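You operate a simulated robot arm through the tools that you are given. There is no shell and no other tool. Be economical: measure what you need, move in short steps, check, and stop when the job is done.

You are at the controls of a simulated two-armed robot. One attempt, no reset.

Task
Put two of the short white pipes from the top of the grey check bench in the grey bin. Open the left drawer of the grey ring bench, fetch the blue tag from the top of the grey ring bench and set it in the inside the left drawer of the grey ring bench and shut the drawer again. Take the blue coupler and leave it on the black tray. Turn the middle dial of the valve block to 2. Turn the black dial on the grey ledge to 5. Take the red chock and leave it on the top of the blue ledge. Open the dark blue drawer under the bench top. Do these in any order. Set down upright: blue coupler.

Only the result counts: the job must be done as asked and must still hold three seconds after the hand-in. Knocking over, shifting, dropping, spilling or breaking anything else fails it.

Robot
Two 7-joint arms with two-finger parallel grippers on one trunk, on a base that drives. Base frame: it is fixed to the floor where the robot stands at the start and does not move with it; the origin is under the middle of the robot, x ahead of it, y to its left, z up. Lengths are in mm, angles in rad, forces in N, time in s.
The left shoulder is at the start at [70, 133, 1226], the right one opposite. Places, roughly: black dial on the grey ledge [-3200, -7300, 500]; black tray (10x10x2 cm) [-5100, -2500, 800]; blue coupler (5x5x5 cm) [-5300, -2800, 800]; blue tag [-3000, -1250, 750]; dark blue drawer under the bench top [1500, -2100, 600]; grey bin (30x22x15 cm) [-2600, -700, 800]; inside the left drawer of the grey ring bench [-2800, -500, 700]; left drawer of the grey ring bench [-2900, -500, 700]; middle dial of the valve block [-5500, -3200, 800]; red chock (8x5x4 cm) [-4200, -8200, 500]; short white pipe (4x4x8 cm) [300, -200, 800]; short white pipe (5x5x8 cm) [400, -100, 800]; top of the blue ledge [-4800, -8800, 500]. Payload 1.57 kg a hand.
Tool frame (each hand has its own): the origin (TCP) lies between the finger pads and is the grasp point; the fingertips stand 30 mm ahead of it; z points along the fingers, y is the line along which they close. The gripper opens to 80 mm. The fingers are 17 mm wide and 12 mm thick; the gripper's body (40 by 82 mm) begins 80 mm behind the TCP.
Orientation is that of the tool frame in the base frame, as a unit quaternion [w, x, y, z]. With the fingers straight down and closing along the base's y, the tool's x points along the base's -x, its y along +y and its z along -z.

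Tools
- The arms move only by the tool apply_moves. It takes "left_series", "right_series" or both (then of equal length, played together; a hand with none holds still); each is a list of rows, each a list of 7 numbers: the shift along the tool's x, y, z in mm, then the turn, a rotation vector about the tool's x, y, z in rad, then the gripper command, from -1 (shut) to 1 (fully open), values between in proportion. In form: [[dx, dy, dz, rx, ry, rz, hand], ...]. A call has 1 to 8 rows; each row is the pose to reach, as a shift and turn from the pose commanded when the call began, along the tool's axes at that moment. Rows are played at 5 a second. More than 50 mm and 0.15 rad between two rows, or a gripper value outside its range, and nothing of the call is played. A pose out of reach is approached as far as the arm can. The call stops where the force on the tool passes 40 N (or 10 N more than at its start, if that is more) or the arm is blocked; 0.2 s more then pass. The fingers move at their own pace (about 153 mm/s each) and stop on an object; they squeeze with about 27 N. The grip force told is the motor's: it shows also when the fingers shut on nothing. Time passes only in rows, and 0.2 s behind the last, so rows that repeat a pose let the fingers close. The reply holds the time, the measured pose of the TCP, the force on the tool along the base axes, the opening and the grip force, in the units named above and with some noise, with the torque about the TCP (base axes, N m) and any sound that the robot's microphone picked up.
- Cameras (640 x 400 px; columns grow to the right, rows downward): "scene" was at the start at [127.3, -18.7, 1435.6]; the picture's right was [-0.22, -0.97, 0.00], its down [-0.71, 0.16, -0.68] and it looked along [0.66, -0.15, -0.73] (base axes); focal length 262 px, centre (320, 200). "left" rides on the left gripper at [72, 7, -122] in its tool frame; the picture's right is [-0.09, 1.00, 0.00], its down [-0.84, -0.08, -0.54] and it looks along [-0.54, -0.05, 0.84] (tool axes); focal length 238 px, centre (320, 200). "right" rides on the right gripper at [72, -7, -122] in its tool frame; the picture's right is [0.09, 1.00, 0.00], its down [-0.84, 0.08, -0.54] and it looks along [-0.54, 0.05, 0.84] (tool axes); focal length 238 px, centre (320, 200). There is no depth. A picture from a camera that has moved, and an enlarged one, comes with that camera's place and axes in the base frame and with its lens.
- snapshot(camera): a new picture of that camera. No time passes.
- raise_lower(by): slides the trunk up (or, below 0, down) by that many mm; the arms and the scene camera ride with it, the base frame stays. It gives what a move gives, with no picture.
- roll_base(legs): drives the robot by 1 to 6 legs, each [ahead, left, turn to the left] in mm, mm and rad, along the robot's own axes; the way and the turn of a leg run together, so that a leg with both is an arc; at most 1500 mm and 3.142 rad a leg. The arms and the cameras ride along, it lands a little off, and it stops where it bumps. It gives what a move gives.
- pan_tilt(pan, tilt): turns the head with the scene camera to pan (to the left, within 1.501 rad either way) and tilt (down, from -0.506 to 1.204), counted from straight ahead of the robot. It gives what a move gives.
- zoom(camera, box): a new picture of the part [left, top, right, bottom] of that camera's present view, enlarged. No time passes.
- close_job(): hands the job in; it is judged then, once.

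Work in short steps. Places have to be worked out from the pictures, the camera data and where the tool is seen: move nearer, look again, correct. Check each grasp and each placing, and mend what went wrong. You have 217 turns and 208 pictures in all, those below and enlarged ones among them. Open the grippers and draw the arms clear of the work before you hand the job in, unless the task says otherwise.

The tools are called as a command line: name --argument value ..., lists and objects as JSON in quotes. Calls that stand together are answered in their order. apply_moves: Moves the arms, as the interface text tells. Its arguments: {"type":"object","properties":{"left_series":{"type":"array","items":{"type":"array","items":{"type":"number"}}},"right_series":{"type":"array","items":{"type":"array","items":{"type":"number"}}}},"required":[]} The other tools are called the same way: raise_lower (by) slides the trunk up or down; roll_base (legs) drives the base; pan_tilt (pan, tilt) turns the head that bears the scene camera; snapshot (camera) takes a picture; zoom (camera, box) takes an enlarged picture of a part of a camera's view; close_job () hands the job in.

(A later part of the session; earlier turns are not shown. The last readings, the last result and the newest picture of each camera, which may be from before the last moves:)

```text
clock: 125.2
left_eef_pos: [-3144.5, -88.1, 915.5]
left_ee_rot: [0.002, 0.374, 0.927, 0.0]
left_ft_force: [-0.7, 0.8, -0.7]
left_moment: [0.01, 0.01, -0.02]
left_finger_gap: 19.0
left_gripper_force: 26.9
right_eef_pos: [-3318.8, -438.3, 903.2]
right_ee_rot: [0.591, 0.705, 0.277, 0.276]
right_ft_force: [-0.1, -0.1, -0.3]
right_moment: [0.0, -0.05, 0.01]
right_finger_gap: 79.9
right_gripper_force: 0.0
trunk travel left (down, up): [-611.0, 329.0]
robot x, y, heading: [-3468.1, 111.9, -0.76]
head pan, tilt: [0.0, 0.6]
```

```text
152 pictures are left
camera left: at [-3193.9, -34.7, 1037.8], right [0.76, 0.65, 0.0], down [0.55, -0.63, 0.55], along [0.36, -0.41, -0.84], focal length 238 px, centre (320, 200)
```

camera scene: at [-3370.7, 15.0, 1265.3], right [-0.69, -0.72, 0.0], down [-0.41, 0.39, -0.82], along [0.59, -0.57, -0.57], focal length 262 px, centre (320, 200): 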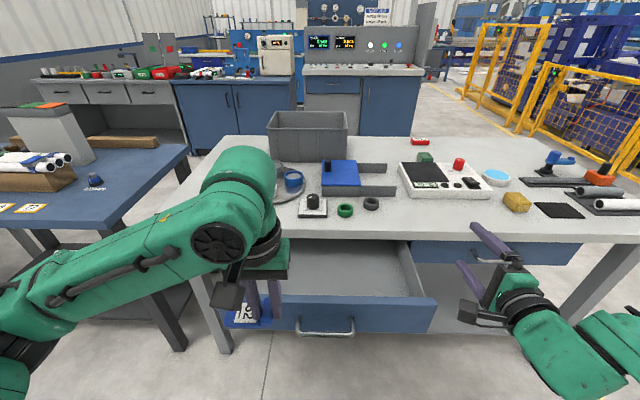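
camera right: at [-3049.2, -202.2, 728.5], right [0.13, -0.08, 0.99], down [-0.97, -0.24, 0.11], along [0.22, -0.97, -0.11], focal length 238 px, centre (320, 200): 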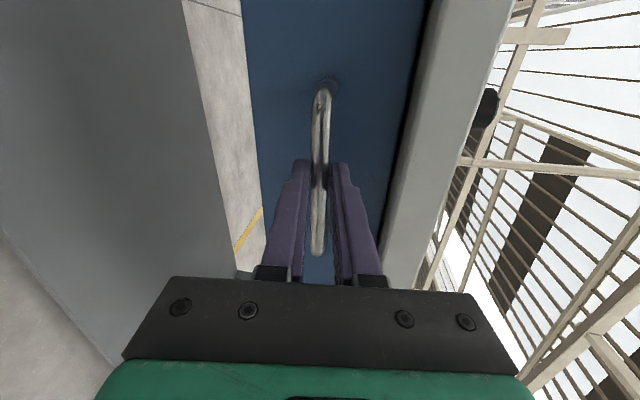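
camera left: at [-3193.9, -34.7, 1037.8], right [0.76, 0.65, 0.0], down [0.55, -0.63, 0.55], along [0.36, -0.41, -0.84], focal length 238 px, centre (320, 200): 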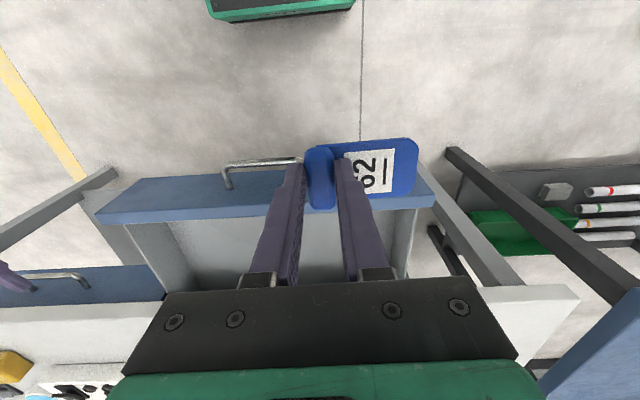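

Drawer interior lies ahead of the left hand. I drive 90 mm closer and move the left hand out over the drawer.

roll_base --legs '[[90, 0, 0]]'

apply_moves --left_series '[[-40, 0, 0, 0, 0, 0, -1], [-80, 0, 0, 0, 0, 0, -1], [-120, 0, 0, 0, 0, 0, -1], [-120, 0, 30, 0, 0, 0, -1], [-120, 0, 30, 0, 0, 0, -1]]'

snapshot --camera "left"

snapshot --camera "scene"

```text
clock: 126.3
left_eef_pos: [-3080.5, -151.9, 916.1]
left_ee_rot: [0.001, 0.373, 0.928, -0.001]
left_ft_force: [-0.5, -0.2, -0.4]
left_moment: [0.02, 0.05, 0.0]
left_finger_gap: 18.8
left_gripper_force: 27.1
right_eef_pos: [-3253.8, -502.1, 903.6]
right_ee_rot: [0.591, 0.705, 0.278, 0.278]
right_ft_force: [-0.7, 1.1, -0.9]
right_moment: [0.0, -0.02, 0.0]
right_finger_gap: 79.9
right_gripper_force: 0.2
trunk travel left (down, up): [-611.0, 329.0]
robot x, y, heading: [-3406.3, 48.5, -0.771]
head pan, tilt: [0.0, 0.6]
```

```text
clock: 127.5
left_eef_pos: [-2994.0, -235.3, 885.1]
left_ee_rot: [0.003, 0.374, 0.927, 0.0]
left_ft_force: [0.6, 0.0, -0.2]
left_moment: [0.0, 0.03, 0.0]
left_finger_gap: 18.7
left_gripper_force: 26.6
right_eef_pos: [-3253.0, -500.7, 903.0]
right_ee_rot: [0.592, 0.705, 0.277, 0.277]
right_ft_force: [-0.8, 0.2, 0.3]
right_moment: [0.01, 0.0, 0.04]
right_finger_gap: 80.0
right_gripper_force: 0.1
trunk travel left (down, up): [-611.0, 329.0]
robot x, y, heading: [-3403.9, 53.2, -0.766]
head pan, tilt: [0.0, 0.6]
```

```text
151 pictures are left
camera left: at [-3043.3, -180.3, 1008.1], right [0.76, 0.65, 0.0], down [0.55, -0.64, 0.55], along [0.36, -0.41, -0.84], focal length 238 px, centre (320, 200)
```

left: 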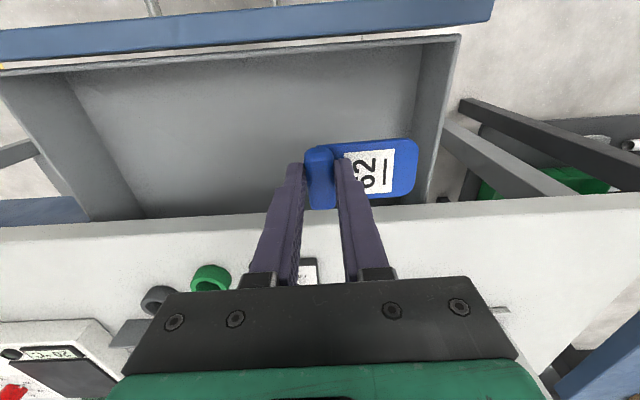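

```text
150 pictures are left
camera scene: at [-3306.4, -47.4, 1265.3], right [-0.69, -0.72, 0.0], down [-0.41, 0.39, -0.83], along [0.59, -0.57, -0.56], focal length 262 px, centre (320, 200)
```

scene: 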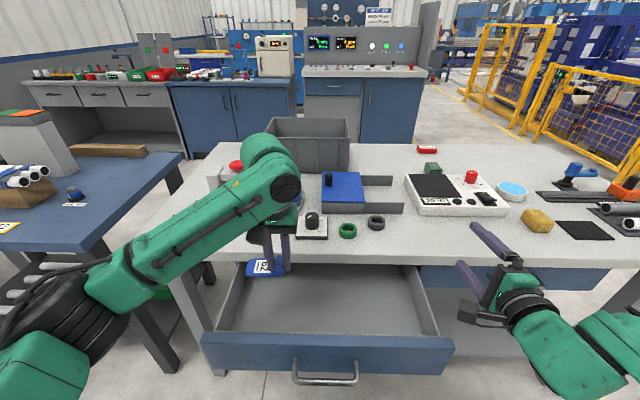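

The hand is over the drawer opening (73 mm behind panel, 94 mm to bench edge). Shift 35 mm right and lower step by step.

apply_moves --left_series '[[-8, -35, 0, 0, 0, 0, -1], [-8, -35, 40, 0, 0, 0, -1], [-8, -35, 80, 0, 0, 0, -1], [-8, -35, 110, 0, 0, 0, -1], [-8, -35, 130, 0, 0, 0, -1], [-8, -35, 130, 0, 0, 0, -1]]'

snapshot --camera "left"

snapshot --camera "scene"

```text
clock: 128.9
left_eef_pos: [-3010.9, -265.6, 756.3]
left_ee_rot: [0.002, 0.373, 0.928, 0.0]
left_ft_force: [-1.2, -0.5, 0.0]
left_moment: [0.0, 0.01, -0.02]
left_finger_gap: 19.0
left_gripper_force: 27.1
right_eef_pos: [-3253.3, -500.7, 903.9]
right_ee_rot: [0.591, 0.705, 0.277, 0.277]
right_ft_force: [-0.5, -0.1, -0.5]
right_moment: [0.01, 0.01, -0.02]
right_finger_gap: 79.9
right_gripper_force: 0.1
trunk travel left (down, up): [-611.0, 329.0]
robot x, y, heading: [-3403.0, 47.8, -0.757]
head pan, tilt: [0.0, 0.6]
```

```text
149 pictures are left
camera left: at [-3060.3, -210.9, 878.4], right [0.76, 0.65, 0.0], down [0.55, -0.63, 0.55], along [0.36, -0.41, -0.84], focal length 238 px, centre (320, 200)
```

left: 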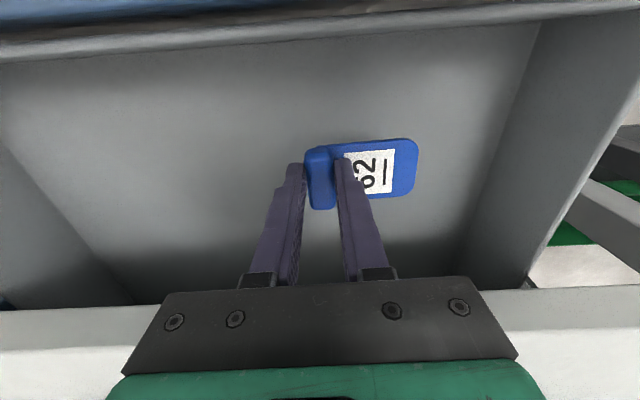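

```text
148 pictures are left
camera scene: at [-3306.3, -47.3, 1265.3], right [-0.69, -0.72, 0.0], down [-0.41, 0.39, -0.83], along [0.59, -0.57, -0.56], focal length 262 px, centre (320, 200)
```

scene: 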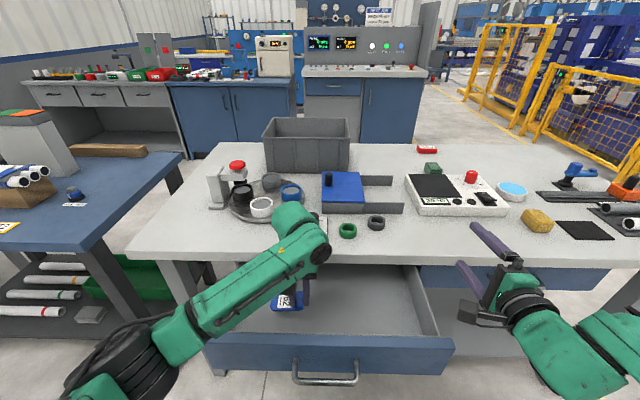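

Well inside. Lower in small steps until the tag touches the drawer floor.

apply_moves --left_series '[[0, 0, 8, 0, 0, 0, -1], [0, 0, 16, 0, 0, 0, -1], [0, 0, 24, 0, 0, 0, -1], [0, 0, 32, 0, 0, 0, -1], [0, 0, 40, 0, 0, 0, -1], [0, 0, 48, 0, 0, 0, -1], [0, 0, 56, 0, 0, 0, -1]]'

snapshot --camera "left"

```text
clock: 130.5
left_eef_pos: [-3011.0, -264.9, 702.7]
left_ee_rot: [0.005, 0.373, 0.928, -0.002]
left_ft_force: [1.9, 1.0, 13.8]
left_moment: [0.2, 0.09, -0.07]
left_finger_gap: 19.0
left_gripper_force: 26.6
right_eef_pos: [-3254.6, -497.6, 903.9]
right_ee_rot: [0.592, 0.704, 0.276, 0.278]
right_ft_force: [0.3, -0.3, 0.7]
right_moment: [-0.02, -0.03, -0.04]
right_finger_gap: 79.8
right_gripper_force: 0.1
trunk travel left (down, up): [-611.0, 329.0]
robot x, y, heading: [-3401.3, 51.2, -0.761]
head pan, tilt: [0.0, 0.6]
```

```text
147 pictures are left
camera left: at [-3060.5, -210.1, 824.5], right [0.76, 0.65, 0.0], down [0.55, -0.63, 0.55], along [0.36, -0.41, -0.83], focal length 238 px, centre (320, 200)
```

left: 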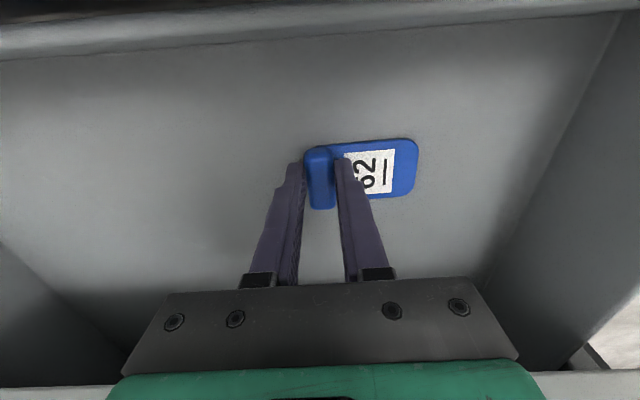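

Contact felt. Open gently and lift out.

apply_moves --left_series '[[0, 0, -2, 0, 0, 0, -0.4], [0, 0, -2, 0, 0, 0, -0.2], [0, 0, -2, 0, 0, 0, -0.2], [0, 0, -45, 0, 0, 0, -0.2], [0, 0, -90, 0, 0, 0, -0.2], [0, 0, -135, 0, 0, 0, 0], [0, 0, -180, 0, 0, 0, 0.5], [0, 0, -220, 0, 0, 0, 1]]'

snapshot --camera "left"

```text
clock: 132.3
left_eef_pos: [-3013.9, -263.5, 920.4]
left_ee_rot: [0.002, 0.373, 0.928, 0.001]
left_ft_force: [0.3, 0.6, 0.2]
left_moment: [0.04, -0.01, -0.02]
left_finger_gap: 80.2
left_gripper_force: 0.0
right_eef_pos: [-3254.5, -501.2, 903.6]
right_ee_rot: [0.592, 0.704, 0.277, 0.277]
right_ft_force: [0.2, -0.3, -0.2]
right_moment: [0.02, -0.03, -0.03]
right_finger_gap: 80.3
right_gripper_force: 0.1
trunk travel left (down, up): [-611.0, 329.0]
robot x, y, heading: [-3405.2, 47.0, -0.77]
head pan, tilt: [0.0, 0.6]
```

```text
146 pictures are left
camera left: at [-3061.3, -209.7, 1043.3], right [0.76, 0.65, 0.0], down [0.55, -0.63, 0.55], along [0.36, -0.41, -0.84], focal length 238 px, centre (320, 200)
```

left: 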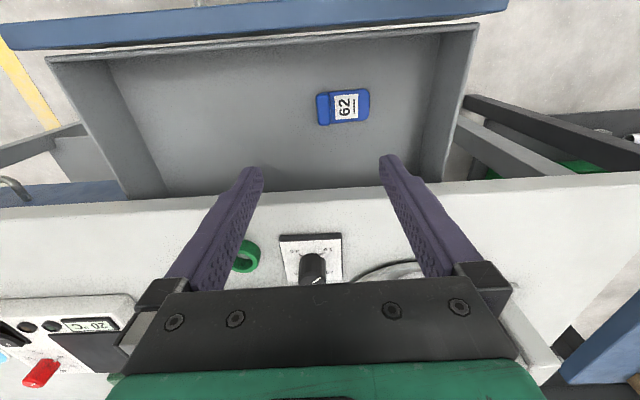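

Tag lies in the drawer. Now retract the left arm, back off, lower, and use the closed right fingers to push the drawer shut.

apply_moves --left_series '[[45, 0, 0, 0, 0, 0, 1], [90, 0, 0, 0, 0, 0, 1], [130, 0, 0, 0, 0, 0, 1]]' --right_series '[[0, 0, 0, 0, 0, 0, -1], [0, 0, 0, 0, 0, 0, -1], [0, 0, 0, 0, 0, 0, -1]]'

roll_base --legs '[[-220, 0, 0], [0, 170, 0]]'

raise_lower --by -180

snapshot --camera "scene"

```text
clock: 133.1
left_eef_pos: [-3106.6, -174.0, 920.3]
left_ee_rot: [0.003, 0.372, 0.928, -0.001]
left_ft_force: [-0.4, -0.1, 0.2]
left_moment: [-0.02, 0.0, -0.02]
left_finger_gap: 79.8
left_gripper_force: 0.1
right_eef_pos: [-3254.4, -500.2, 904.3]
right_ee_rot: [0.592, 0.704, 0.277, 0.277]
right_ft_force: [1.0, 1.4, 0.6]
right_moment: [-0.01, -0.02, -0.02]
right_finger_gap: 0.0
right_gripper_force: 21.4
trunk travel left (down, up): [-611.0, 329.0]
robot x, y, heading: [-3405.7, 50.3, -0.759]
head pan, tilt: [0.0, 0.6]
```

```text
clock: 135.9
left_eef_pos: [-3146.4, 98.0, 920.8]
left_ee_rot: [0.002, 0.375, 0.927, 0.001]
left_ft_force: [0.5, 0.6, -0.8]
left_moment: [-0.02, 0.02, 0.0]
left_finger_gap: 79.8
left_gripper_force: 0.1
right_eef_pos: [-3295.5, -227.9, 903.7]
right_ee_rot: [0.592, 0.705, 0.276, 0.276]
right_ft_force: [0.2, -0.1, 0.2]
right_moment: [0.01, 0.01, 0.0]
right_finger_gap: 0.0
right_gripper_force: 21.0
trunk travel left (down, up): [-611.0, 329.0]
robot x, y, heading: [-3444.3, 322.5, -0.775]
head pan, tilt: [0.0, 0.6]
```

```text
clock: 137.9
left_eef_pos: [-3147.7, 97.6, 740.1]
left_ee_rot: [0.002, 0.375, 0.927, 0.001]
left_ft_force: [-0.6, -0.7, 0.3]
left_moment: [-0.03, 0.01, -0.01]
left_finger_gap: 80.1
left_gripper_force: 0.0
right_eef_pos: [-3294.9, -227.4, 723.9]
right_ee_rot: [0.592, 0.706, 0.275, 0.276]
right_ft_force: [-0.2, -0.2, 0.1]
right_moment: [0.02, 0.02, 0.02]
right_finger_gap: 0.0
right_gripper_force: 21.5
trunk travel left (down, up): [-431.0, 509.0]
robot x, y, heading: [-3443.4, 324.5, -0.771]
head pan, tilt: [0.0, 0.6]
```

```text
145 pictures are left
camera scene: at [-3346.7, 225.7, 1085.4], right [-0.7, -0.72, 0.0], down [-0.41, 0.39, -0.83], along [0.59, -0.57, -0.56], focal length 262 px, centre (320, 200)
```

scene: 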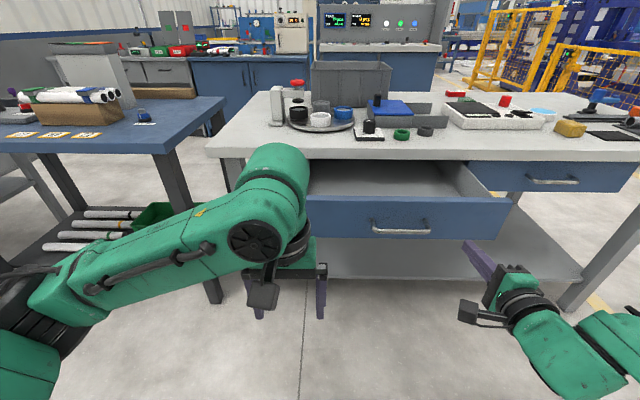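

The fist lines up with the panel right of its handle. Drive forward to push it shut.

roll_base --legs '[[300, 0, 0]]'

snapshot --camera "scene"

```text
clock: 139.9
left_eef_pos: [-2929.6, -113.5, 739.9]
left_ee_rot: [0.002, 0.375, 0.927, 0.0]
left_ft_force: [-0.5, 0.1, -1.0]
left_moment: [0.0, -0.01, 0.01]
left_finger_gap: 80.1
left_gripper_force: 0.0
right_eef_pos: [-3078.7, -439.8, 723.4]
right_ee_rot: [0.592, 0.706, 0.275, 0.276]
right_ft_force: [-0.2, -0.5, -0.4]
right_moment: [-0.01, -0.01, -0.01]
right_finger_gap: 0.0
right_gripper_force: 21.5
trunk travel left (down, up): [-431.0, 509.0]
robot x, y, heading: [-3228.2, 110.1, -0.764]
head pan, tilt: [0.0, 0.6]
```

```text
144 pictures are left
camera scene: at [-3129.0, 14.5, 1085.2], right [-0.7, -0.72, 0.0], down [-0.41, 0.39, -0.82], along [0.59, -0.57, -0.57], focal length 262 px, centre (320, 200)
```

scene: 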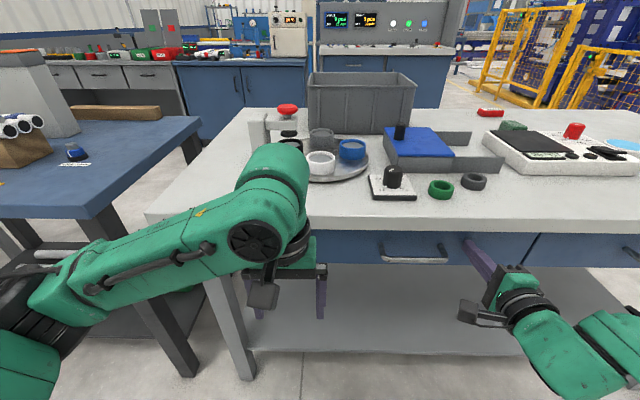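

It looks closed; push a little more until resistance.

roll_base --legs '[[40, 0, 0]]'

snapshot --camera "right"

```text
clock: 140.7
left_eef_pos: [-2927.5, -116.4, 742.0]
left_ee_rot: [0.004, 0.376, 0.927, 0.0]
left_ft_force: [0.0, -0.7, -0.1]
left_moment: [0.0, -0.01, 0.01]
left_finger_gap: 80.0
left_gripper_force: 0.1
right_eef_pos: [-3077.5, -440.9, 725.2]
right_ee_rot: [0.592, 0.705, 0.274, 0.276]
right_ft_force: [-14.4, 12.4, 6.5]
right_moment: [-0.18, -0.19, -0.18]
right_finger_gap: 0.0
right_gripper_force: 21.7
trunk travel left (down, up): [-431.0, 509.0]
robot x, y, heading: [-3225.7, 106.8, -0.773]
head pan, tilt: [0.0, 0.6]
stopped in leg 1: the force on the tool passed its limit (the readings are from after the stop); the commanded pose is now the measured one
```

```text
143 pictures are left
camera right: at [-3114.5, -303.6, 740.9], right [0.12, -0.08, 0.99], down [-0.97, -0.24, 0.1], along [0.23, -0.97, -0.11], focal length 238 px, centre (320, 200)
```

right: 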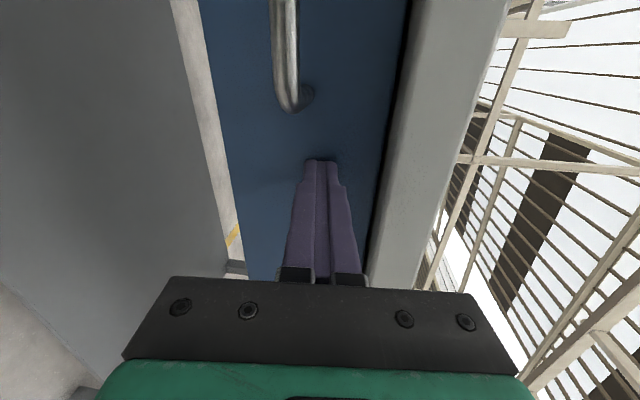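

Drawer firmly shut. Next: back away and travel toward the coupler station; raise the trunk on the way and look.

roll_base --legs '[[-320, 0, 0], [0, -1500, 0], [0, 0, -1.14]]'

raise_lower --by 300

pan_tilt --pan 0 --tilt 0.35

snapshot --camera "scene"

```text
clock: 152.7
left_eef_pos: [-4581.1, -1093.5, 739.9]
left_ee_rot: [0.002, 0.822, 0.57, 0.001]
left_ft_force: [-0.1, -0.2, -0.7]
left_moment: [-0.02, 0.02, -0.01]
left_finger_gap: 79.9
left_gripper_force: 0.1
right_eef_pos: [-4938.3, -1086.8, 722.1]
right_ee_rot: [0.645, 0.742, -0.157, -0.093]
right_ft_force: [-0.1, 0.2, -0.1]
right_moment: [-0.01, -0.01, 0.01]
right_finger_gap: 0.0
right_gripper_force: 21.2
trunk travel left (down, up): [-431.0, 509.0]
robot x, y, heading: [-4492.5, -732.8, -1.926]
head pan, tilt: [0.0, 0.6]
```

```text
clock: 155.7
left_eef_pos: [-4580.3, -1094.0, 1039.4]
left_ee_rot: [0.003, 0.821, 0.57, 0.0]
left_ft_force: [0.5, -0.1, 0.1]
left_moment: [-0.04, 0.01, -0.03]
left_finger_gap: 80.0
left_gripper_force: 0.1
right_eef_pos: [-4937.0, -1086.5, 1021.8]
right_ee_rot: [0.645, 0.742, -0.157, -0.094]
right_ft_force: [0.0, 0.1, 0.8]
right_moment: [-0.01, 0.01, -0.03]
right_finger_gap: 0.1
right_gripper_force: 21.5
trunk travel left (down, up): [-731.0, 209.0]
robot x, y, heading: [-4497.4, -729.0, -1.933]
head pan, tilt: [0.0, 0.6]
```

```text
clock: 156.4
left_eef_pos: [-4580.7, -1093.5, 1040.2]
left_ee_rot: [0.002, 0.822, 0.57, 0.0]
left_ft_force: [-0.6, 0.1, -0.2]
left_moment: [-0.01, -0.03, 0.01]
left_finger_gap: 79.9
left_gripper_force: 0.1
right_eef_pos: [-4937.4, -1087.2, 1021.5]
right_ee_rot: [0.645, 0.742, -0.158, -0.093]
right_ft_force: [0.0, -0.1, 0.1]
right_moment: [-0.02, 0.01, 0.03]
right_finger_gap: 0.0
right_gripper_force: 21.3
trunk travel left (down, up): [-731.0, 209.0]
robot x, y, heading: [-4493.1, -730.0, -1.936]
head pan, tilt: [0.0, 0.351]
```

```text
142 pictures are left
camera scene: at [-4544.6, -865.1, 1408.0], right [-0.94, 0.35, 0.0], down [0.12, 0.32, -0.94], along [-0.33, -0.88, -0.34], focal length 262 px, centre (320, 200)
```

scene: 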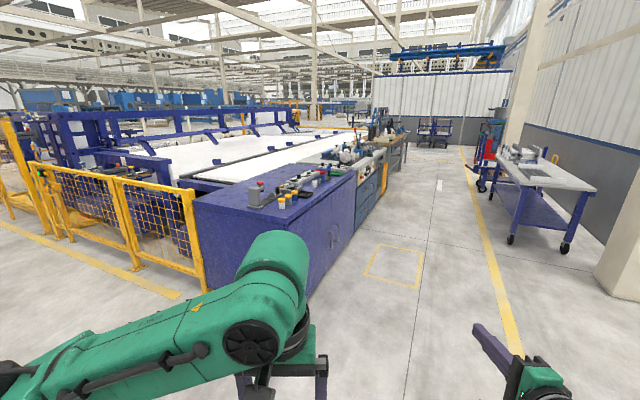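

A row of cabinets lies ahead; zoom on the items on top.

zoom --camera "scene" --box '[230, 110, 430, 235]'

```text
3.20 times, centred on (330, 172) of scene
camera zoom: at [-4544.6, -865.1, 1408.0], right [-0.94, 0.35, 0.0], down [0.12, 0.32, -0.94], along [-0.33, -0.88, -0.34], focal length 837 px, centre (288, 288)
```

zoom: 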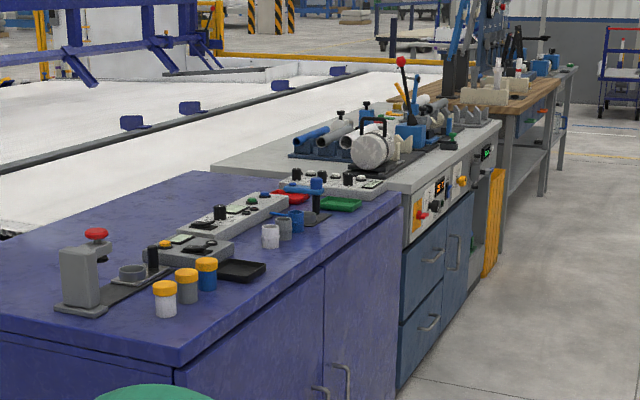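

Found: tray ≈[-5050,-2500], blue coupler ≈[-5320,-2865], valve block beyond; the front of the cabinets faces my side at heading ≈-0.785. Drive alongside and look at the tray region.

roll_base --legs '[[0, 0, 1.15], [0, -1500, 0], [180, -300, 0]]'

pan_tilt --pan 0 --tilt 0.6

snapshot --camera "scene"

```text
clock: 168.7
left_eef_pos: [-5353.8, -2366.6, 1039.7]
left_ee_rot: [0.002, 0.384, 0.923, 0.001]
left_ft_force: [-0.1, 0.3, 0.2]
left_moment: [-0.01, -0.02, 0.01]
left_finger_gap: 79.9
left_gripper_force: 0.0
right_eef_pos: [-5510.0, -2687.7, 1022.0]
right_ee_rot: [0.593, 0.71, 0.268, 0.27]
right_ft_force: [-0.3, -0.3, -0.4]
right_moment: [0.03, 0.01, 0.0]
right_finger_gap: 0.0
right_gripper_force: 21.1
trunk travel left (down, up): [-731.0, 209.0]
robot x, y, heading: [-5646.6, -2137.8, -0.795]
head pan, tilt: [0.0, 0.351]
```

```text
clock: 169.4
left_eef_pos: [-5354.2, -2367.2, 1038.9]
left_ee_rot: [0.002, 0.384, 0.923, 0.001]
left_ft_force: [0.6, -0.2, -0.4]
left_moment: [0.03, 0.01, 0.02]
left_finger_gap: 80.1
left_gripper_force: 0.1
right_eef_pos: [-5510.7, -2688.3, 1022.2]
right_ee_rot: [0.593, 0.709, 0.268, 0.271]
right_ft_force: [-0.1, 0.3, -0.2]
right_moment: [0.0, -0.02, -0.01]
right_finger_gap: 0.0
right_gripper_force: 21.4
trunk travel left (down, up): [-731.0, 209.0]
robot x, y, heading: [-5650.1, -2134.1, -0.792]
head pan, tilt: [0.0, 0.6]
```

```text
140 pictures are left
camera scene: at [-5551.3, -2234.9, 1385.3], right [-0.71, -0.7, 0.0], down [-0.4, 0.4, -0.83], along [0.58, -0.59, -0.56], focal length 262 px, centre (320, 200)
```

scene: 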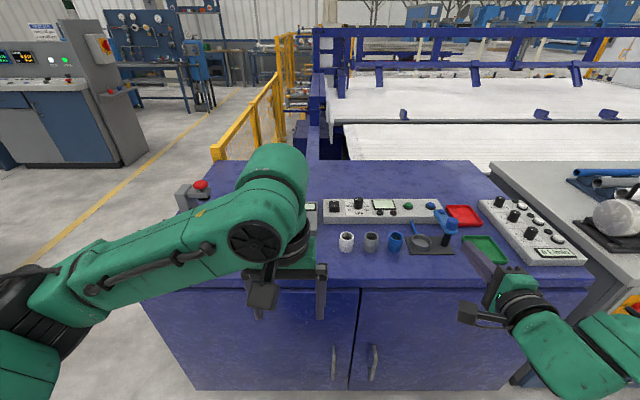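

Couplers (white, grey, blue) sit ~112 mm behind the front edge; valve block is at right. I move so the blue coupler is in front of the left hand.

roll_base --legs '[[0, -290, 0], [170, 0, 0]]'

snapshot --camera "scene"

snapshot --camera "left"

```text
clock: 172.5
left_eef_pos: [-5441.1, -2689.3, 1039.7]
left_ee_rot: [0.003, 0.383, 0.924, 0.001]
left_ft_force: [-0.4, -0.5, -0.4]
left_moment: [0.06, -0.02, 0.01]
left_finger_gap: 79.9
left_gripper_force: 0.0
right_eef_pos: [-5594.9, -3009.8, 1023.2]
right_ee_rot: [0.594, 0.709, 0.268, 0.27]
right_ft_force: [0.4, 0.0, 0.2]
right_moment: [0.04, 0.01, -0.01]
right_finger_gap: 0.0
right_gripper_force: 21.2
trunk travel left (down, up): [-731.0, 209.0]
robot x, y, heading: [-5731.1, -2458.7, -0.787]
head pan, tilt: [0.0, 0.6]
```

```text
139 pictures are left
camera scene: at [-5637.3, -2557.2, 1385.5], right [-0.71, -0.7, 0.0], down [-0.4, 0.4, -0.83], along [0.58, -0.59, -0.56], focal length 262 px, centre (320, 200)
```

scene: 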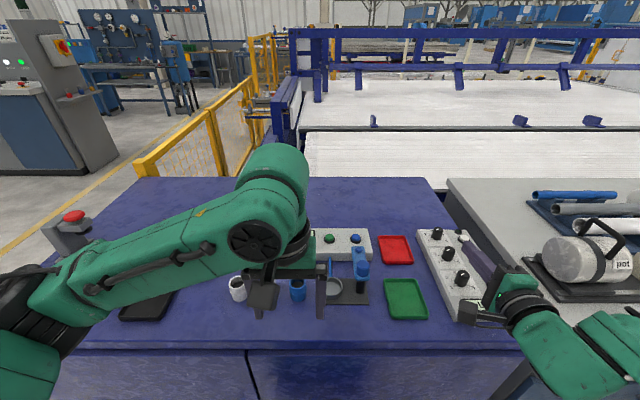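

```text
138 pictures are left
camera left: at [-5487.7, -2634.4, 1162.0], right [0.77, 0.64, 0.0], down [0.53, -0.65, 0.55], along [0.35, -0.42, -0.84], focal length 238 px, centre (320, 200)
```

left: 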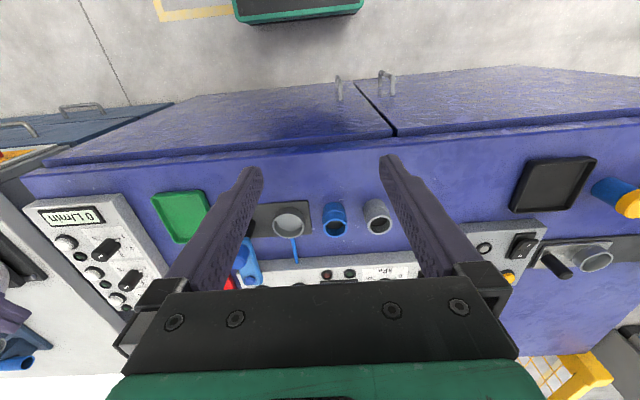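

Blue coupler is 158 mm ahead and 9 mm left of the left TCP; grey neighbour 66 mm beside. Drive 60 mm closer, extend the left hand above it with a 56 mm opening.

roll_base --legs '[[60, 0, 0]]'

apply_moves --left_series '[[-35, 3, 15, 0, 0, 0, 0.4], [-70, 6, 40, 0, 0, 0, 0.4], [-98, 9, 70, 0, 0, 0, 0.4], [-98, 9, 100, 0, 0, 0, 0.4], [-98, 9, 100, 0, 0, 0, 0.4]]'

snapshot --camera "left"

```text
clock: 173.4
left_eef_pos: [-5400.3, -2730.2, 1040.3]
left_ee_rot: [0.004, 0.383, 0.924, 0.001]
left_ft_force: [-0.8, 0.8, 0.3]
left_moment: [0.03, -0.03, 0.03]
left_finger_gap: 80.3
left_gripper_force: 0.0
right_eef_pos: [-5554.7, -3051.5, 1023.6]
right_ee_rot: [0.593, 0.709, 0.268, 0.271]
right_ft_force: [0.5, -0.6, 0.4]
right_moment: [-0.04, 0.02, 0.03]
right_finger_gap: 0.0
right_gripper_force: 21.3
trunk travel left (down, up): [-731.0, 209.0]
robot x, y, heading: [-5688.5, -2501.7, -0.791]
head pan, tilt: [0.0, 0.6]
```

```text
clock: 174.7
left_eef_pos: [-5321.4, -2797.1, 940.3]
left_ee_rot: [0.003, 0.383, 0.924, 0.001]
left_ft_force: [-0.7, 0.1, -0.2]
left_moment: [0.02, 0.02, -0.03]
left_finger_gap: 55.8
left_gripper_force: 0.1
right_eef_pos: [-5552.7, -3054.7, 1023.2]
right_ee_rot: [0.593, 0.709, 0.268, 0.271]
right_ft_force: [-0.6, 0.4, 1.0]
right_moment: [-0.01, -0.01, 0.05]
right_finger_gap: 0.0
right_gripper_force: 21.8
trunk travel left (down, up): [-731.0, 209.0]
robot x, y, heading: [-5690.4, -2500.8, -0.786]
head pan, tilt: [0.0, 0.6]
```

```text
137 pictures are left
camera left: at [-5368.5, -2740.4, 1061.8], right [0.77, 0.64, 0.0], down [0.53, -0.65, 0.54], along [0.35, -0.42, -0.84], focal length 238 px, centre (320, 200)
```

left: 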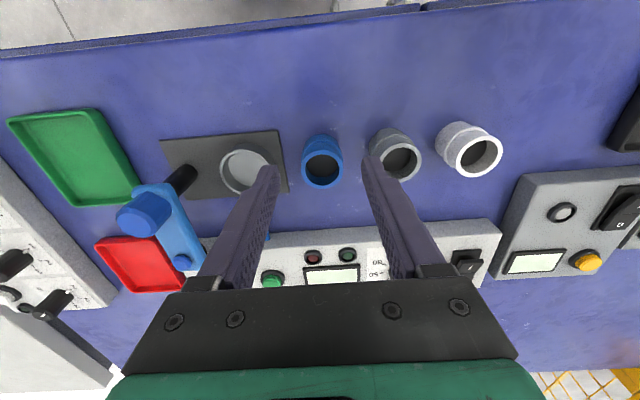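

Estimate still uncertain in height; move 35 mm ahead and 25 mm down, then re-measure.

apply_moves --left_series '[[-18, 0, 12, 0, 0, 0, 0.4], [-35, 0, 25, 0, 0, 0, 0.4], [-35, 0, 25, 0, 0, 0, 0.4]]'

snapshot --camera "left"

```text
clock: 175.4
left_eef_pos: [-5295.7, -2819.6, 915.8]
left_ee_rot: [0.002, 0.383, 0.924, 0.001]
left_ft_force: [0.8, -0.6, 0.1]
left_moment: [-0.02, 0.02, -0.03]
left_finger_gap: 56.0
left_gripper_force: 0.0
right_eef_pos: [-5553.4, -3052.5, 1023.5]
right_ee_rot: [0.593, 0.709, 0.269, 0.27]
right_ft_force: [0.9, -0.4, -0.1]
right_moment: [0.02, -0.01, -0.01]
right_finger_gap: 0.2
right_gripper_force: 21.2
trunk travel left (down, up): [-731.0, 209.0]
robot x, y, heading: [-5693.3, -2502.3, -0.789]
head pan, tilt: [0.0, 0.6]
```

```text
136 pictures are left
camera left: at [-5344.0, -2764.7, 1037.2], right [0.77, 0.64, 0.0], down [0.53, -0.65, 0.55], along [0.35, -0.42, -0.84], focal length 238 px, centre (320, 200)
```

left: 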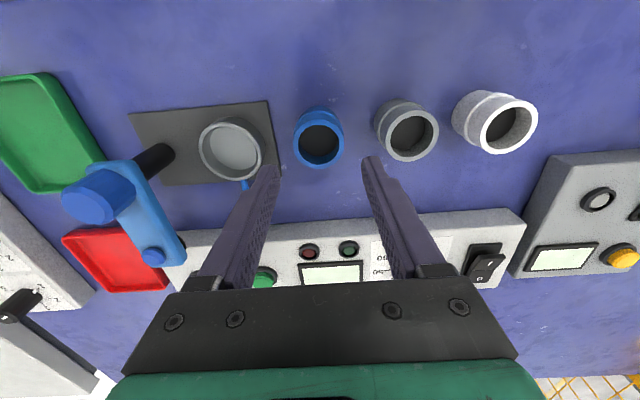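

Now directly above (offset ≈0), rim z≈832. Descend to TCP≈825 and close.

apply_moves --left_series '[[0, -1, 40, 0, 0, 0, 0.4], [0, -1, 65, 0, 0, 0, 0.4], [0, -1, 80, 0, 0, 0, 0.4], [0, -1, 90, 0, 0, 0, 0.4], [0, -1, 90, 0, 0, 0, -1], [0, -1, 90, 0, 0, 0, -1], [0, -1, 90, 0, 0, 0, -1]]'

snapshot --camera "left"

```text
clock: 177.1
left_eef_pos: [-5296.5, -2820.3, 830.6]
left_ee_rot: [0.007, 0.383, 0.924, -0.001]
left_ft_force: [5.3, -4.4, 36.6]
left_moment: [-0.33, 0.46, 0.03]
left_finger_gap: 40.6
left_gripper_force: 27.2
right_eef_pos: [-5555.3, -3051.3, 1025.2]
right_ee_rot: [0.594, 0.709, 0.267, 0.272]
right_ft_force: [0.9, 0.0, 0.0]
right_moment: [0.01, -0.01, 0.01]
right_finger_gap: 0.1
right_gripper_force: 21.7
trunk travel left (down, up): [-731.0, 209.0]
robot x, y, heading: [-5689.2, -2501.1, -0.788]
head pan, tilt: [0.0, 0.6]
```

```text
135 pictures are left
camera left: at [-5345.8, -2765.0, 951.1], right [0.77, 0.64, 0.0], down [0.53, -0.64, 0.55], along [0.35, -0.42, -0.83], focal length 238 px, centre (320, 200)
```

left: 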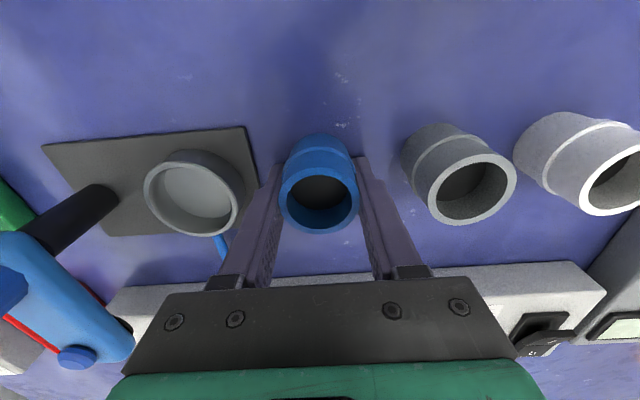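

Gripped (40.6 mm), with table at z≈800. Lift and strafe left ≈374 mm to the black tray.

apply_moves --left_series '[[0, 0, -15, 0, 0, 0, -1], [0, 0, -50, 0, 0, 0, -1], [0, 0, -95, 0, 0, 0, -1], [0, 0, -140, 0, 0, 0, -1], [0, 0, -180, 0, 0, 0, -1], [0, 0, -180, 0, 0, 0, -1]]'

roll_base --legs '[[0, 374, 0]]'

snapshot --camera "left"

snapshot --camera "scene"

```text
clock: 178.4
left_eef_pos: [-5297.2, -2821.0, 1005.4]
left_ee_rot: [0.001, 0.383, 0.924, 0.001]
left_ft_force: [-0.5, -0.5, -0.4]
left_moment: [0.02, 0.03, -0.02]
left_finger_gap: 41.1
left_gripper_force: 27.2
right_eef_pos: [-5552.3, -3054.5, 1021.9]
right_ee_rot: [0.593, 0.71, 0.268, 0.271]
right_ft_force: [-0.4, -0.5, -0.9]
right_moment: [0.01, -0.02, 0.05]
right_finger_gap: 0.0
right_gripper_force: 21.2
trunk travel left (down, up): [-731.0, 209.0]
robot x, y, heading: [-5688.1, -2503.3, -0.794]
head pan, tilt: [0.0, 0.6]
```

```text
clock: 180.8
left_eef_pos: [-5030.6, -2557.7, 1005.1]
left_ee_rot: [0.002, 0.383, 0.924, 0.001]
left_ft_force: [0.4, 0.6, -0.7]
left_moment: [-0.02, -0.01, 0.0]
left_finger_gap: 40.8
left_gripper_force: 26.4
right_eef_pos: [-5286.7, -2790.3, 1021.6]
right_ee_rot: [0.593, 0.709, 0.268, 0.27]
right_ft_force: [0.4, 0.1, -0.3]
right_moment: [0.02, 0.02, 0.01]
right_finger_gap: 0.1
right_gripper_force: 21.6
trunk travel left (down, up): [-731.0, 209.0]
robot x, y, heading: [-5424.3, -2239.5, -0.789]
head pan, tilt: [0.0, 0.6]
```

```text
134 pictures are left
camera left: at [-5079.3, -2502.4, 1127.3], right [0.77, 0.64, 0.0], down [0.53, -0.65, 0.54], along [0.35, -0.42, -0.84], focal length 238 px, centre (320, 200)
```

left: 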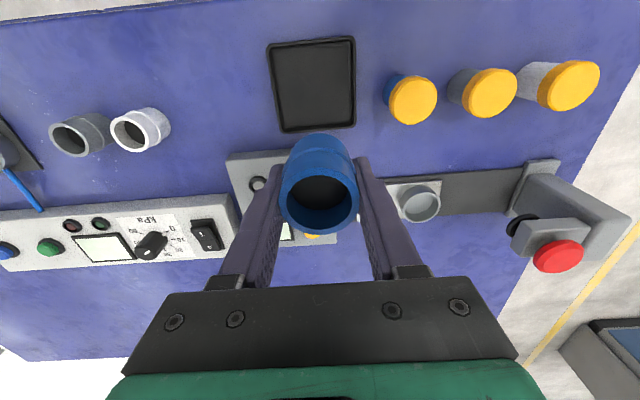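

```text
133 pictures are left
camera scene: at [-5329.0, -2337.6, 1385.3], right [-0.71, -0.7, 0.0], down [-0.4, 0.4, -0.82], along [0.58, -0.59, -0.57], focal length 262 px, centre (320, 200)
```

scene: 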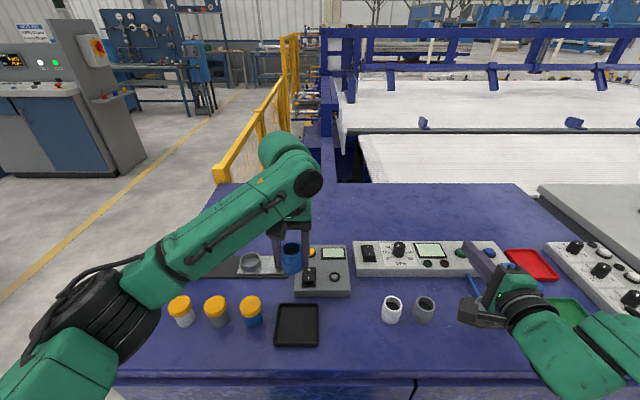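

Tray centre is 34 mm back and 3 mm right of the TCP. Shift and lower onto it.

apply_moves --left_series '[[34, -3, 0, 0, 0, 0, -1], [34, -3, 45, 0, 0, 0, -1], [34, -3, 90, 0, 0, 0, -1], [34, -3, 130, 0, 0, 0, -1], [34, -3, 145, 0, 0, 0, -1], [34, -3, 145, 0, 0, 0, -1]]'

snapshot --camera "left"

zoom --camera "scene" --box '[180, 220, 420, 370]'

```text
clock: 182.2
left_eef_pos: [-5057.3, -2535.0, 860.8]
left_ee_rot: [0.002, 0.384, 0.924, 0.001]
left_ft_force: [0.0, -0.5, 0.0]
left_moment: [0.0, -0.01, 0.02]
left_finger_gap: 40.7
left_gripper_force: 26.7
right_eef_pos: [-5285.4, -2790.5, 1021.9]
right_ee_rot: [0.592, 0.71, 0.269, 0.271]
right_ft_force: [1.0, 0.7, 0.0]
right_moment: [-0.02, 0.01, -0.01]
right_finger_gap: 0.0
right_gripper_force: 21.6
trunk travel left (down, up): [-731.0, 209.0]
robot x, y, heading: [-5431.6, -2236.0, -0.785]
head pan, tilt: [0.0, 0.6]
```

```text
132 pictures are left
camera left: at [-5104.6, -2480.0, 982.1], right [0.77, 0.64, 0.0], down [0.53, -0.65, 0.55], along [0.35, -0.42, -0.84], focal length 238 px, centre (320, 200)
```

left: 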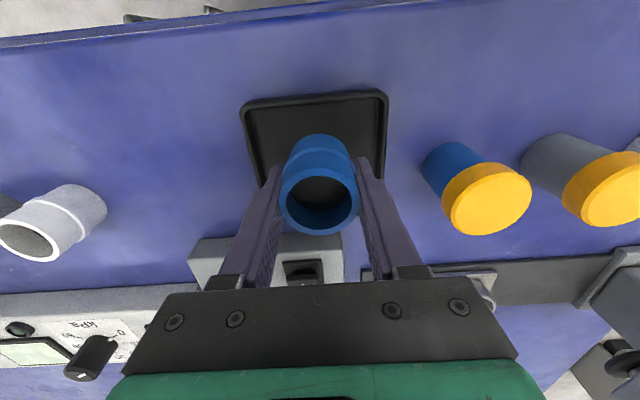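

```text
2.67 times, centred on (300, 295) of scene
camera zoom: at [-5328.7, -2337.0, 1385.3], right [-0.71, -0.7, 0.0], down [-0.4, 0.4, -0.83], along [0.58, -0.59, -0.56], focal length 698 px, centre (373, -53)
```

zoom: 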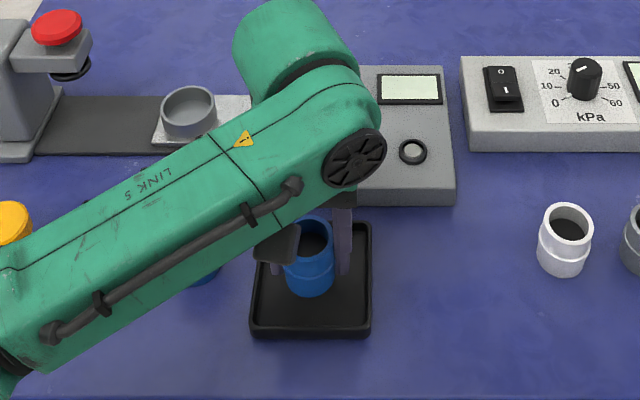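

The coupler is over the tray centre. Creep down to contact.

apply_moves --left_series '[[0, 0, 8, 0, 0, 0, -1], [0, 0, 14, 0, 0, 0, -1], [0, 0, 18, 0, 0, 0, -1], [0, 0, 22, 0, 0, 0, -1], [0, 0, 25, 0, 0, 0, -1], [0, 0, 28, 0, 0, 0, -1]]'

```text
clock: 183.6
left_eef_pos: [-5056.5, -2534.4, 835.1]
left_ee_rot: [0.005, 0.382, 0.924, -0.001]
left_ft_force: [2.0, 0.3, 15.6]
left_moment: [-0.12, 0.23, 0.02]
left_finger_gap: 40.5
left_gripper_force: 26.9
right_eef_pos: [-5287.3, -2788.4, 1024.6]
right_ee_rot: [0.593, 0.709, 0.269, 0.27]
right_ft_force: [0.3, 0.0, 0.4]
right_moment: [0.01, 0.0, 0.01]
right_finger_gap: 0.0
right_gripper_force: 21.0
trunk travel left (down, up): [-731.0, 209.0]
robot x, y, heading: [-5429.0, -2237.1, -0.794]
head pan, tilt: [0.0, 0.6]
```

Contact. Release and lift.

apply_moves --left_series '[[0, 0, -2, 0, 0, 0, 0.2], [0, 0, -2, 0, 0, 0, 0.35], [0, 0, -2, 0, 0, 0, 0.35], [0, 0, -45, 0, 0, 0, 0.35], [0, 0, -90, 0, 0, 0, 0.35], [0, 0, -135, 0, 0, 0, 0.35], [0, 0, -180, 0, 0, 0, 0.35], [20, 0, -200, 0, 0, 0, 1]]'

snapshot --camera "left"

```text
clock: 185.4
left_eef_pos: [-5072.3, -2521.0, 1031.9]
left_ee_rot: [0.003, 0.382, 0.924, 0.001]
left_ft_force: [0.4, 0.3, 0.2]
left_moment: [-0.02, 0.03, 0.03]
left_finger_gap: 80.0
left_gripper_force: 0.2
right_eef_pos: [-5286.5, -2789.0, 1022.9]
right_ee_rot: [0.593, 0.709, 0.269, 0.271]
right_ft_force: [0.0, -0.5, -0.5]
right_moment: [-0.01, 0.04, 0.0]
right_finger_gap: 0.0
right_gripper_force: 21.2
trunk travel left (down, up): [-731.0, 209.0]
robot x, y, heading: [-5423.9, -2239.2, -0.788]
head pan, tilt: [0.0, 0.6]
```

```text
130 pictures are left
camera left: at [-5119.6, -2465.7, 1154.8], right [0.77, 0.64, 0.0], down [0.53, -0.65, 0.54], along [0.35, -0.42, -0.84], focal length 238 px, centre (320, 200)
```

left: 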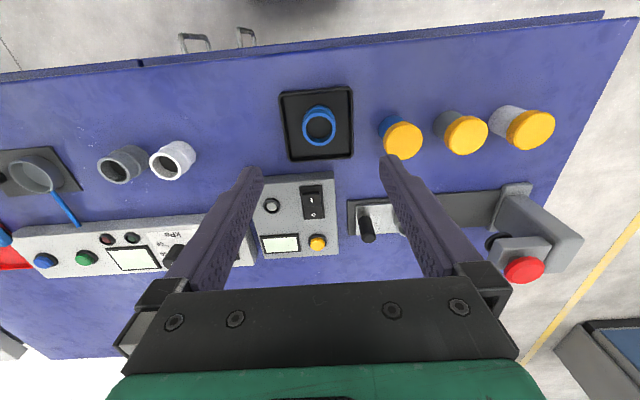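

Coupler stands upright on the tray. Before strafing to the valve block I fold the right hand back to pointing down and nearer the body so it won't sweep over the counter.

apply_moves --right_series '[[0, 5, -20, 0.15, 0, 0, 0], [0, 10, -40, 0.3, 0, 0, 1], [0, 15, -60, 0.45, 0, 0, 1], [0, 20, -80, 0.6, 0, 0, 1], [0, 25, -100, 0.75, 0, 0, 1], [0, 30, -120, 0.9, 0, 0, 1], [0, 35, -140, 1.05, 0, 0, 1], [0, 35, -150, 1.2, 0, 0, 1]]' --left_series '[[20, 0, 0, 0, 0, 0, 1], [40, 0, 0, 0, 0, 0, 1], [60, 0, 0, 0, 0, 0, 1], [80, 0, 0, 0, 0, 0, 1], [100, 0, 0, 0, 0, 0, 1], [120, 0, 0, 0, 0, 0, 1], [140, 0, 0, 0, 0, 0, 1], [150, 0, 0, 0, 0, 0, 1]]'

apply_moves --right_series '[[0, 0, 0, 0.12, 0, 0, 1], [0, 0, 0, 0.22, 0, 0, 1], [0, 0, 0, 0.22, 0, 0, 1]]'

roll_base --legs '[[-60, 0, 0], [0, -780, 0]]'

snapshot --camera "scene"

```text
clock: 187.2
left_eef_pos: [-5176.4, -2415.3, 1030.4]
left_ee_rot: [0.001, 0.383, 0.924, 0.001]
left_ft_force: [0.4, 0.1, 0.0]
left_moment: [-0.04, 0.01, 0.0]
left_finger_gap: 79.9
left_gripper_force: 0.1
right_eef_pos: [-5389.2, -2691.3, 1079.5]
right_ee_rot: [0.087, 0.92, 0.375, 0.071]
right_ft_force: [0.7, 0.3, -0.2]
right_moment: [0.0, 0.0, -0.01]
right_finger_gap: 80.1
right_gripper_force: 0.1
trunk travel left (down, up): [-731.0, 209.0]
robot x, y, heading: [-5429.9, -2237.0, -0.791]
head pan, tilt: [0.0, 0.6]
```

```text
clock: 188.0
left_eef_pos: [-5178.3, -2414.0, 1032.9]
left_ee_rot: [0.003, 0.383, 0.924, 0.0]
left_ft_force: [-0.2, -0.3, -0.5]
left_moment: [-0.05, -0.02, 0.0]
left_finger_gap: 80.2
left_gripper_force: 0.0
right_eef_pos: [-5390.4, -2690.2, 1080.3]
right_ee_rot: [-0.013, 0.924, 0.38, 0.03]
right_ft_force: [-0.8, 0.3, 0.3]
right_moment: [0.0, 0.01, 0.01]
right_finger_gap: 80.0
right_gripper_force: 0.0
trunk travel left (down, up): [-731.0, 209.0]
robot x, y, heading: [-5427.2, -2236.0, -0.794]
head pan, tilt: [0.0, 0.6]
```

```text
clock: 192.8
left_eef_pos: [-5773.4, -2920.8, 1032.1]
left_ee_rot: [0.003, 0.384, 0.923, 0.0]
left_ft_force: [0.0, -0.3, -0.1]
left_moment: [-0.03, 0.01, 0.0]
left_finger_gap: 80.0
left_gripper_force: 0.0
right_eef_pos: [-5985.5, -3196.4, 1080.3]
right_ee_rot: [-0.013, 0.925, 0.38, 0.03]
right_ft_force: [0.0, -0.2, -1.2]
right_moment: [-0.01, 0.03, -0.02]
right_finger_gap: 80.1
right_gripper_force: 0.0
trunk travel left (down, up): [-731.0, 209.0]
robot x, y, heading: [-6020.8, -2742.8, -0.791]
head pan, tilt: [0.0, 0.6]
```

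```text
129 pictures are left
camera scene: at [-5924.6, -2842.3, 1385.3], right [-0.71, -0.7, 0.0], down [-0.4, 0.4, -0.82], along [0.58, -0.59, -0.57], focal length 262 px, centre (320, 200)
```

scene: 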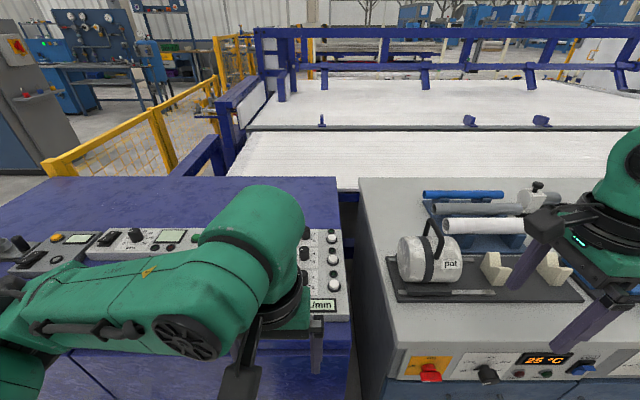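

snapshot --camera "left"

```text
128 pictures are left
camera left: at [-5820.8, -2865.4, 1153.4], right [0.77, 0.64, 0.0], down [0.53, -0.65, 0.54], along [0.35, -0.42, -0.84], focal length 238 px, centre (320, 200)
```

left: 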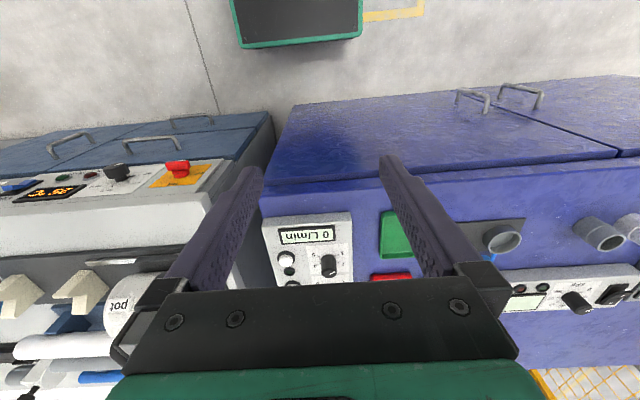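

The valve block is right ahead of the left hand. Drive 70 mm closer and extend to look at its dials.

roll_base --legs '[[70, 0, 0]]'

apply_moves --left_series '[[-40, 0, 0, 0, 0, 0, 1], [-80, 0, 0, 0, 0, 0, 1], [-120, 0, 0, 0, 0, 0, 1], [-140, 0, 0, 0, 0, 0, 1]]'

snapshot --camera "left"

```text
clock: 193.8
left_eef_pos: [-5726.2, -2969.1, 1032.5]
left_ee_rot: [0.002, 0.384, 0.923, 0.0]
left_ft_force: [0.4, 0.3, 0.7]
left_moment: [-0.01, 0.01, 0.03]
left_finger_gap: 80.0
left_gripper_force: 0.0
right_eef_pos: [-5938.8, -3245.5, 1081.0]
right_ee_rot: [-0.011, 0.925, 0.379, 0.03]
right_ft_force: [0.6, 0.8, -0.6]
right_moment: [-0.03, 0.01, -0.03]
right_finger_gap: 79.8
right_gripper_force: 0.1
trunk travel left (down, up): [-731.0, 209.0]
robot x, y, heading: [-5974.3, -2796.6, -0.793]
head pan, tilt: [0.0, 0.6]
```

```text
clock: 194.8
left_eef_pos: [-5625.2, -3070.2, 1032.6]
left_ee_rot: [0.003, 0.384, 0.923, 0.001]
left_ft_force: [0.0, 0.1, -0.5]
left_moment: [0.0, -0.04, -0.02]
left_finger_gap: 80.1
left_gripper_force: 0.0
right_eef_pos: [-5938.8, -3246.1, 1079.0]
right_ee_rot: [-0.013, 0.925, 0.379, 0.03]
right_ft_force: [0.8, 0.3, 0.1]
right_moment: [0.04, 0.0, -0.01]
right_finger_gap: 80.0
right_gripper_force: 0.1
trunk travel left (down, up): [-731.0, 209.0]
robot x, y, heading: [-5970.5, -2793.1, -0.79]
head pan, tilt: [0.0, 0.6]
```

```text
127 pictures are left
camera left: at [-5672.9, -3015.0, 1154.7], right [0.77, 0.64, 0.0], down [0.53, -0.65, 0.55], along [0.35, -0.42, -0.84], focal length 238 px, centre (320, 200)
```

left: 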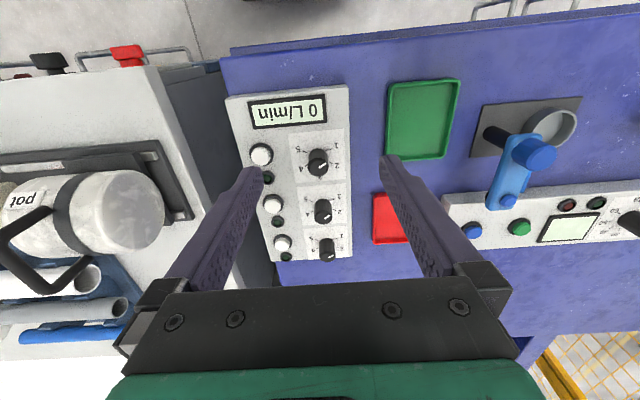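

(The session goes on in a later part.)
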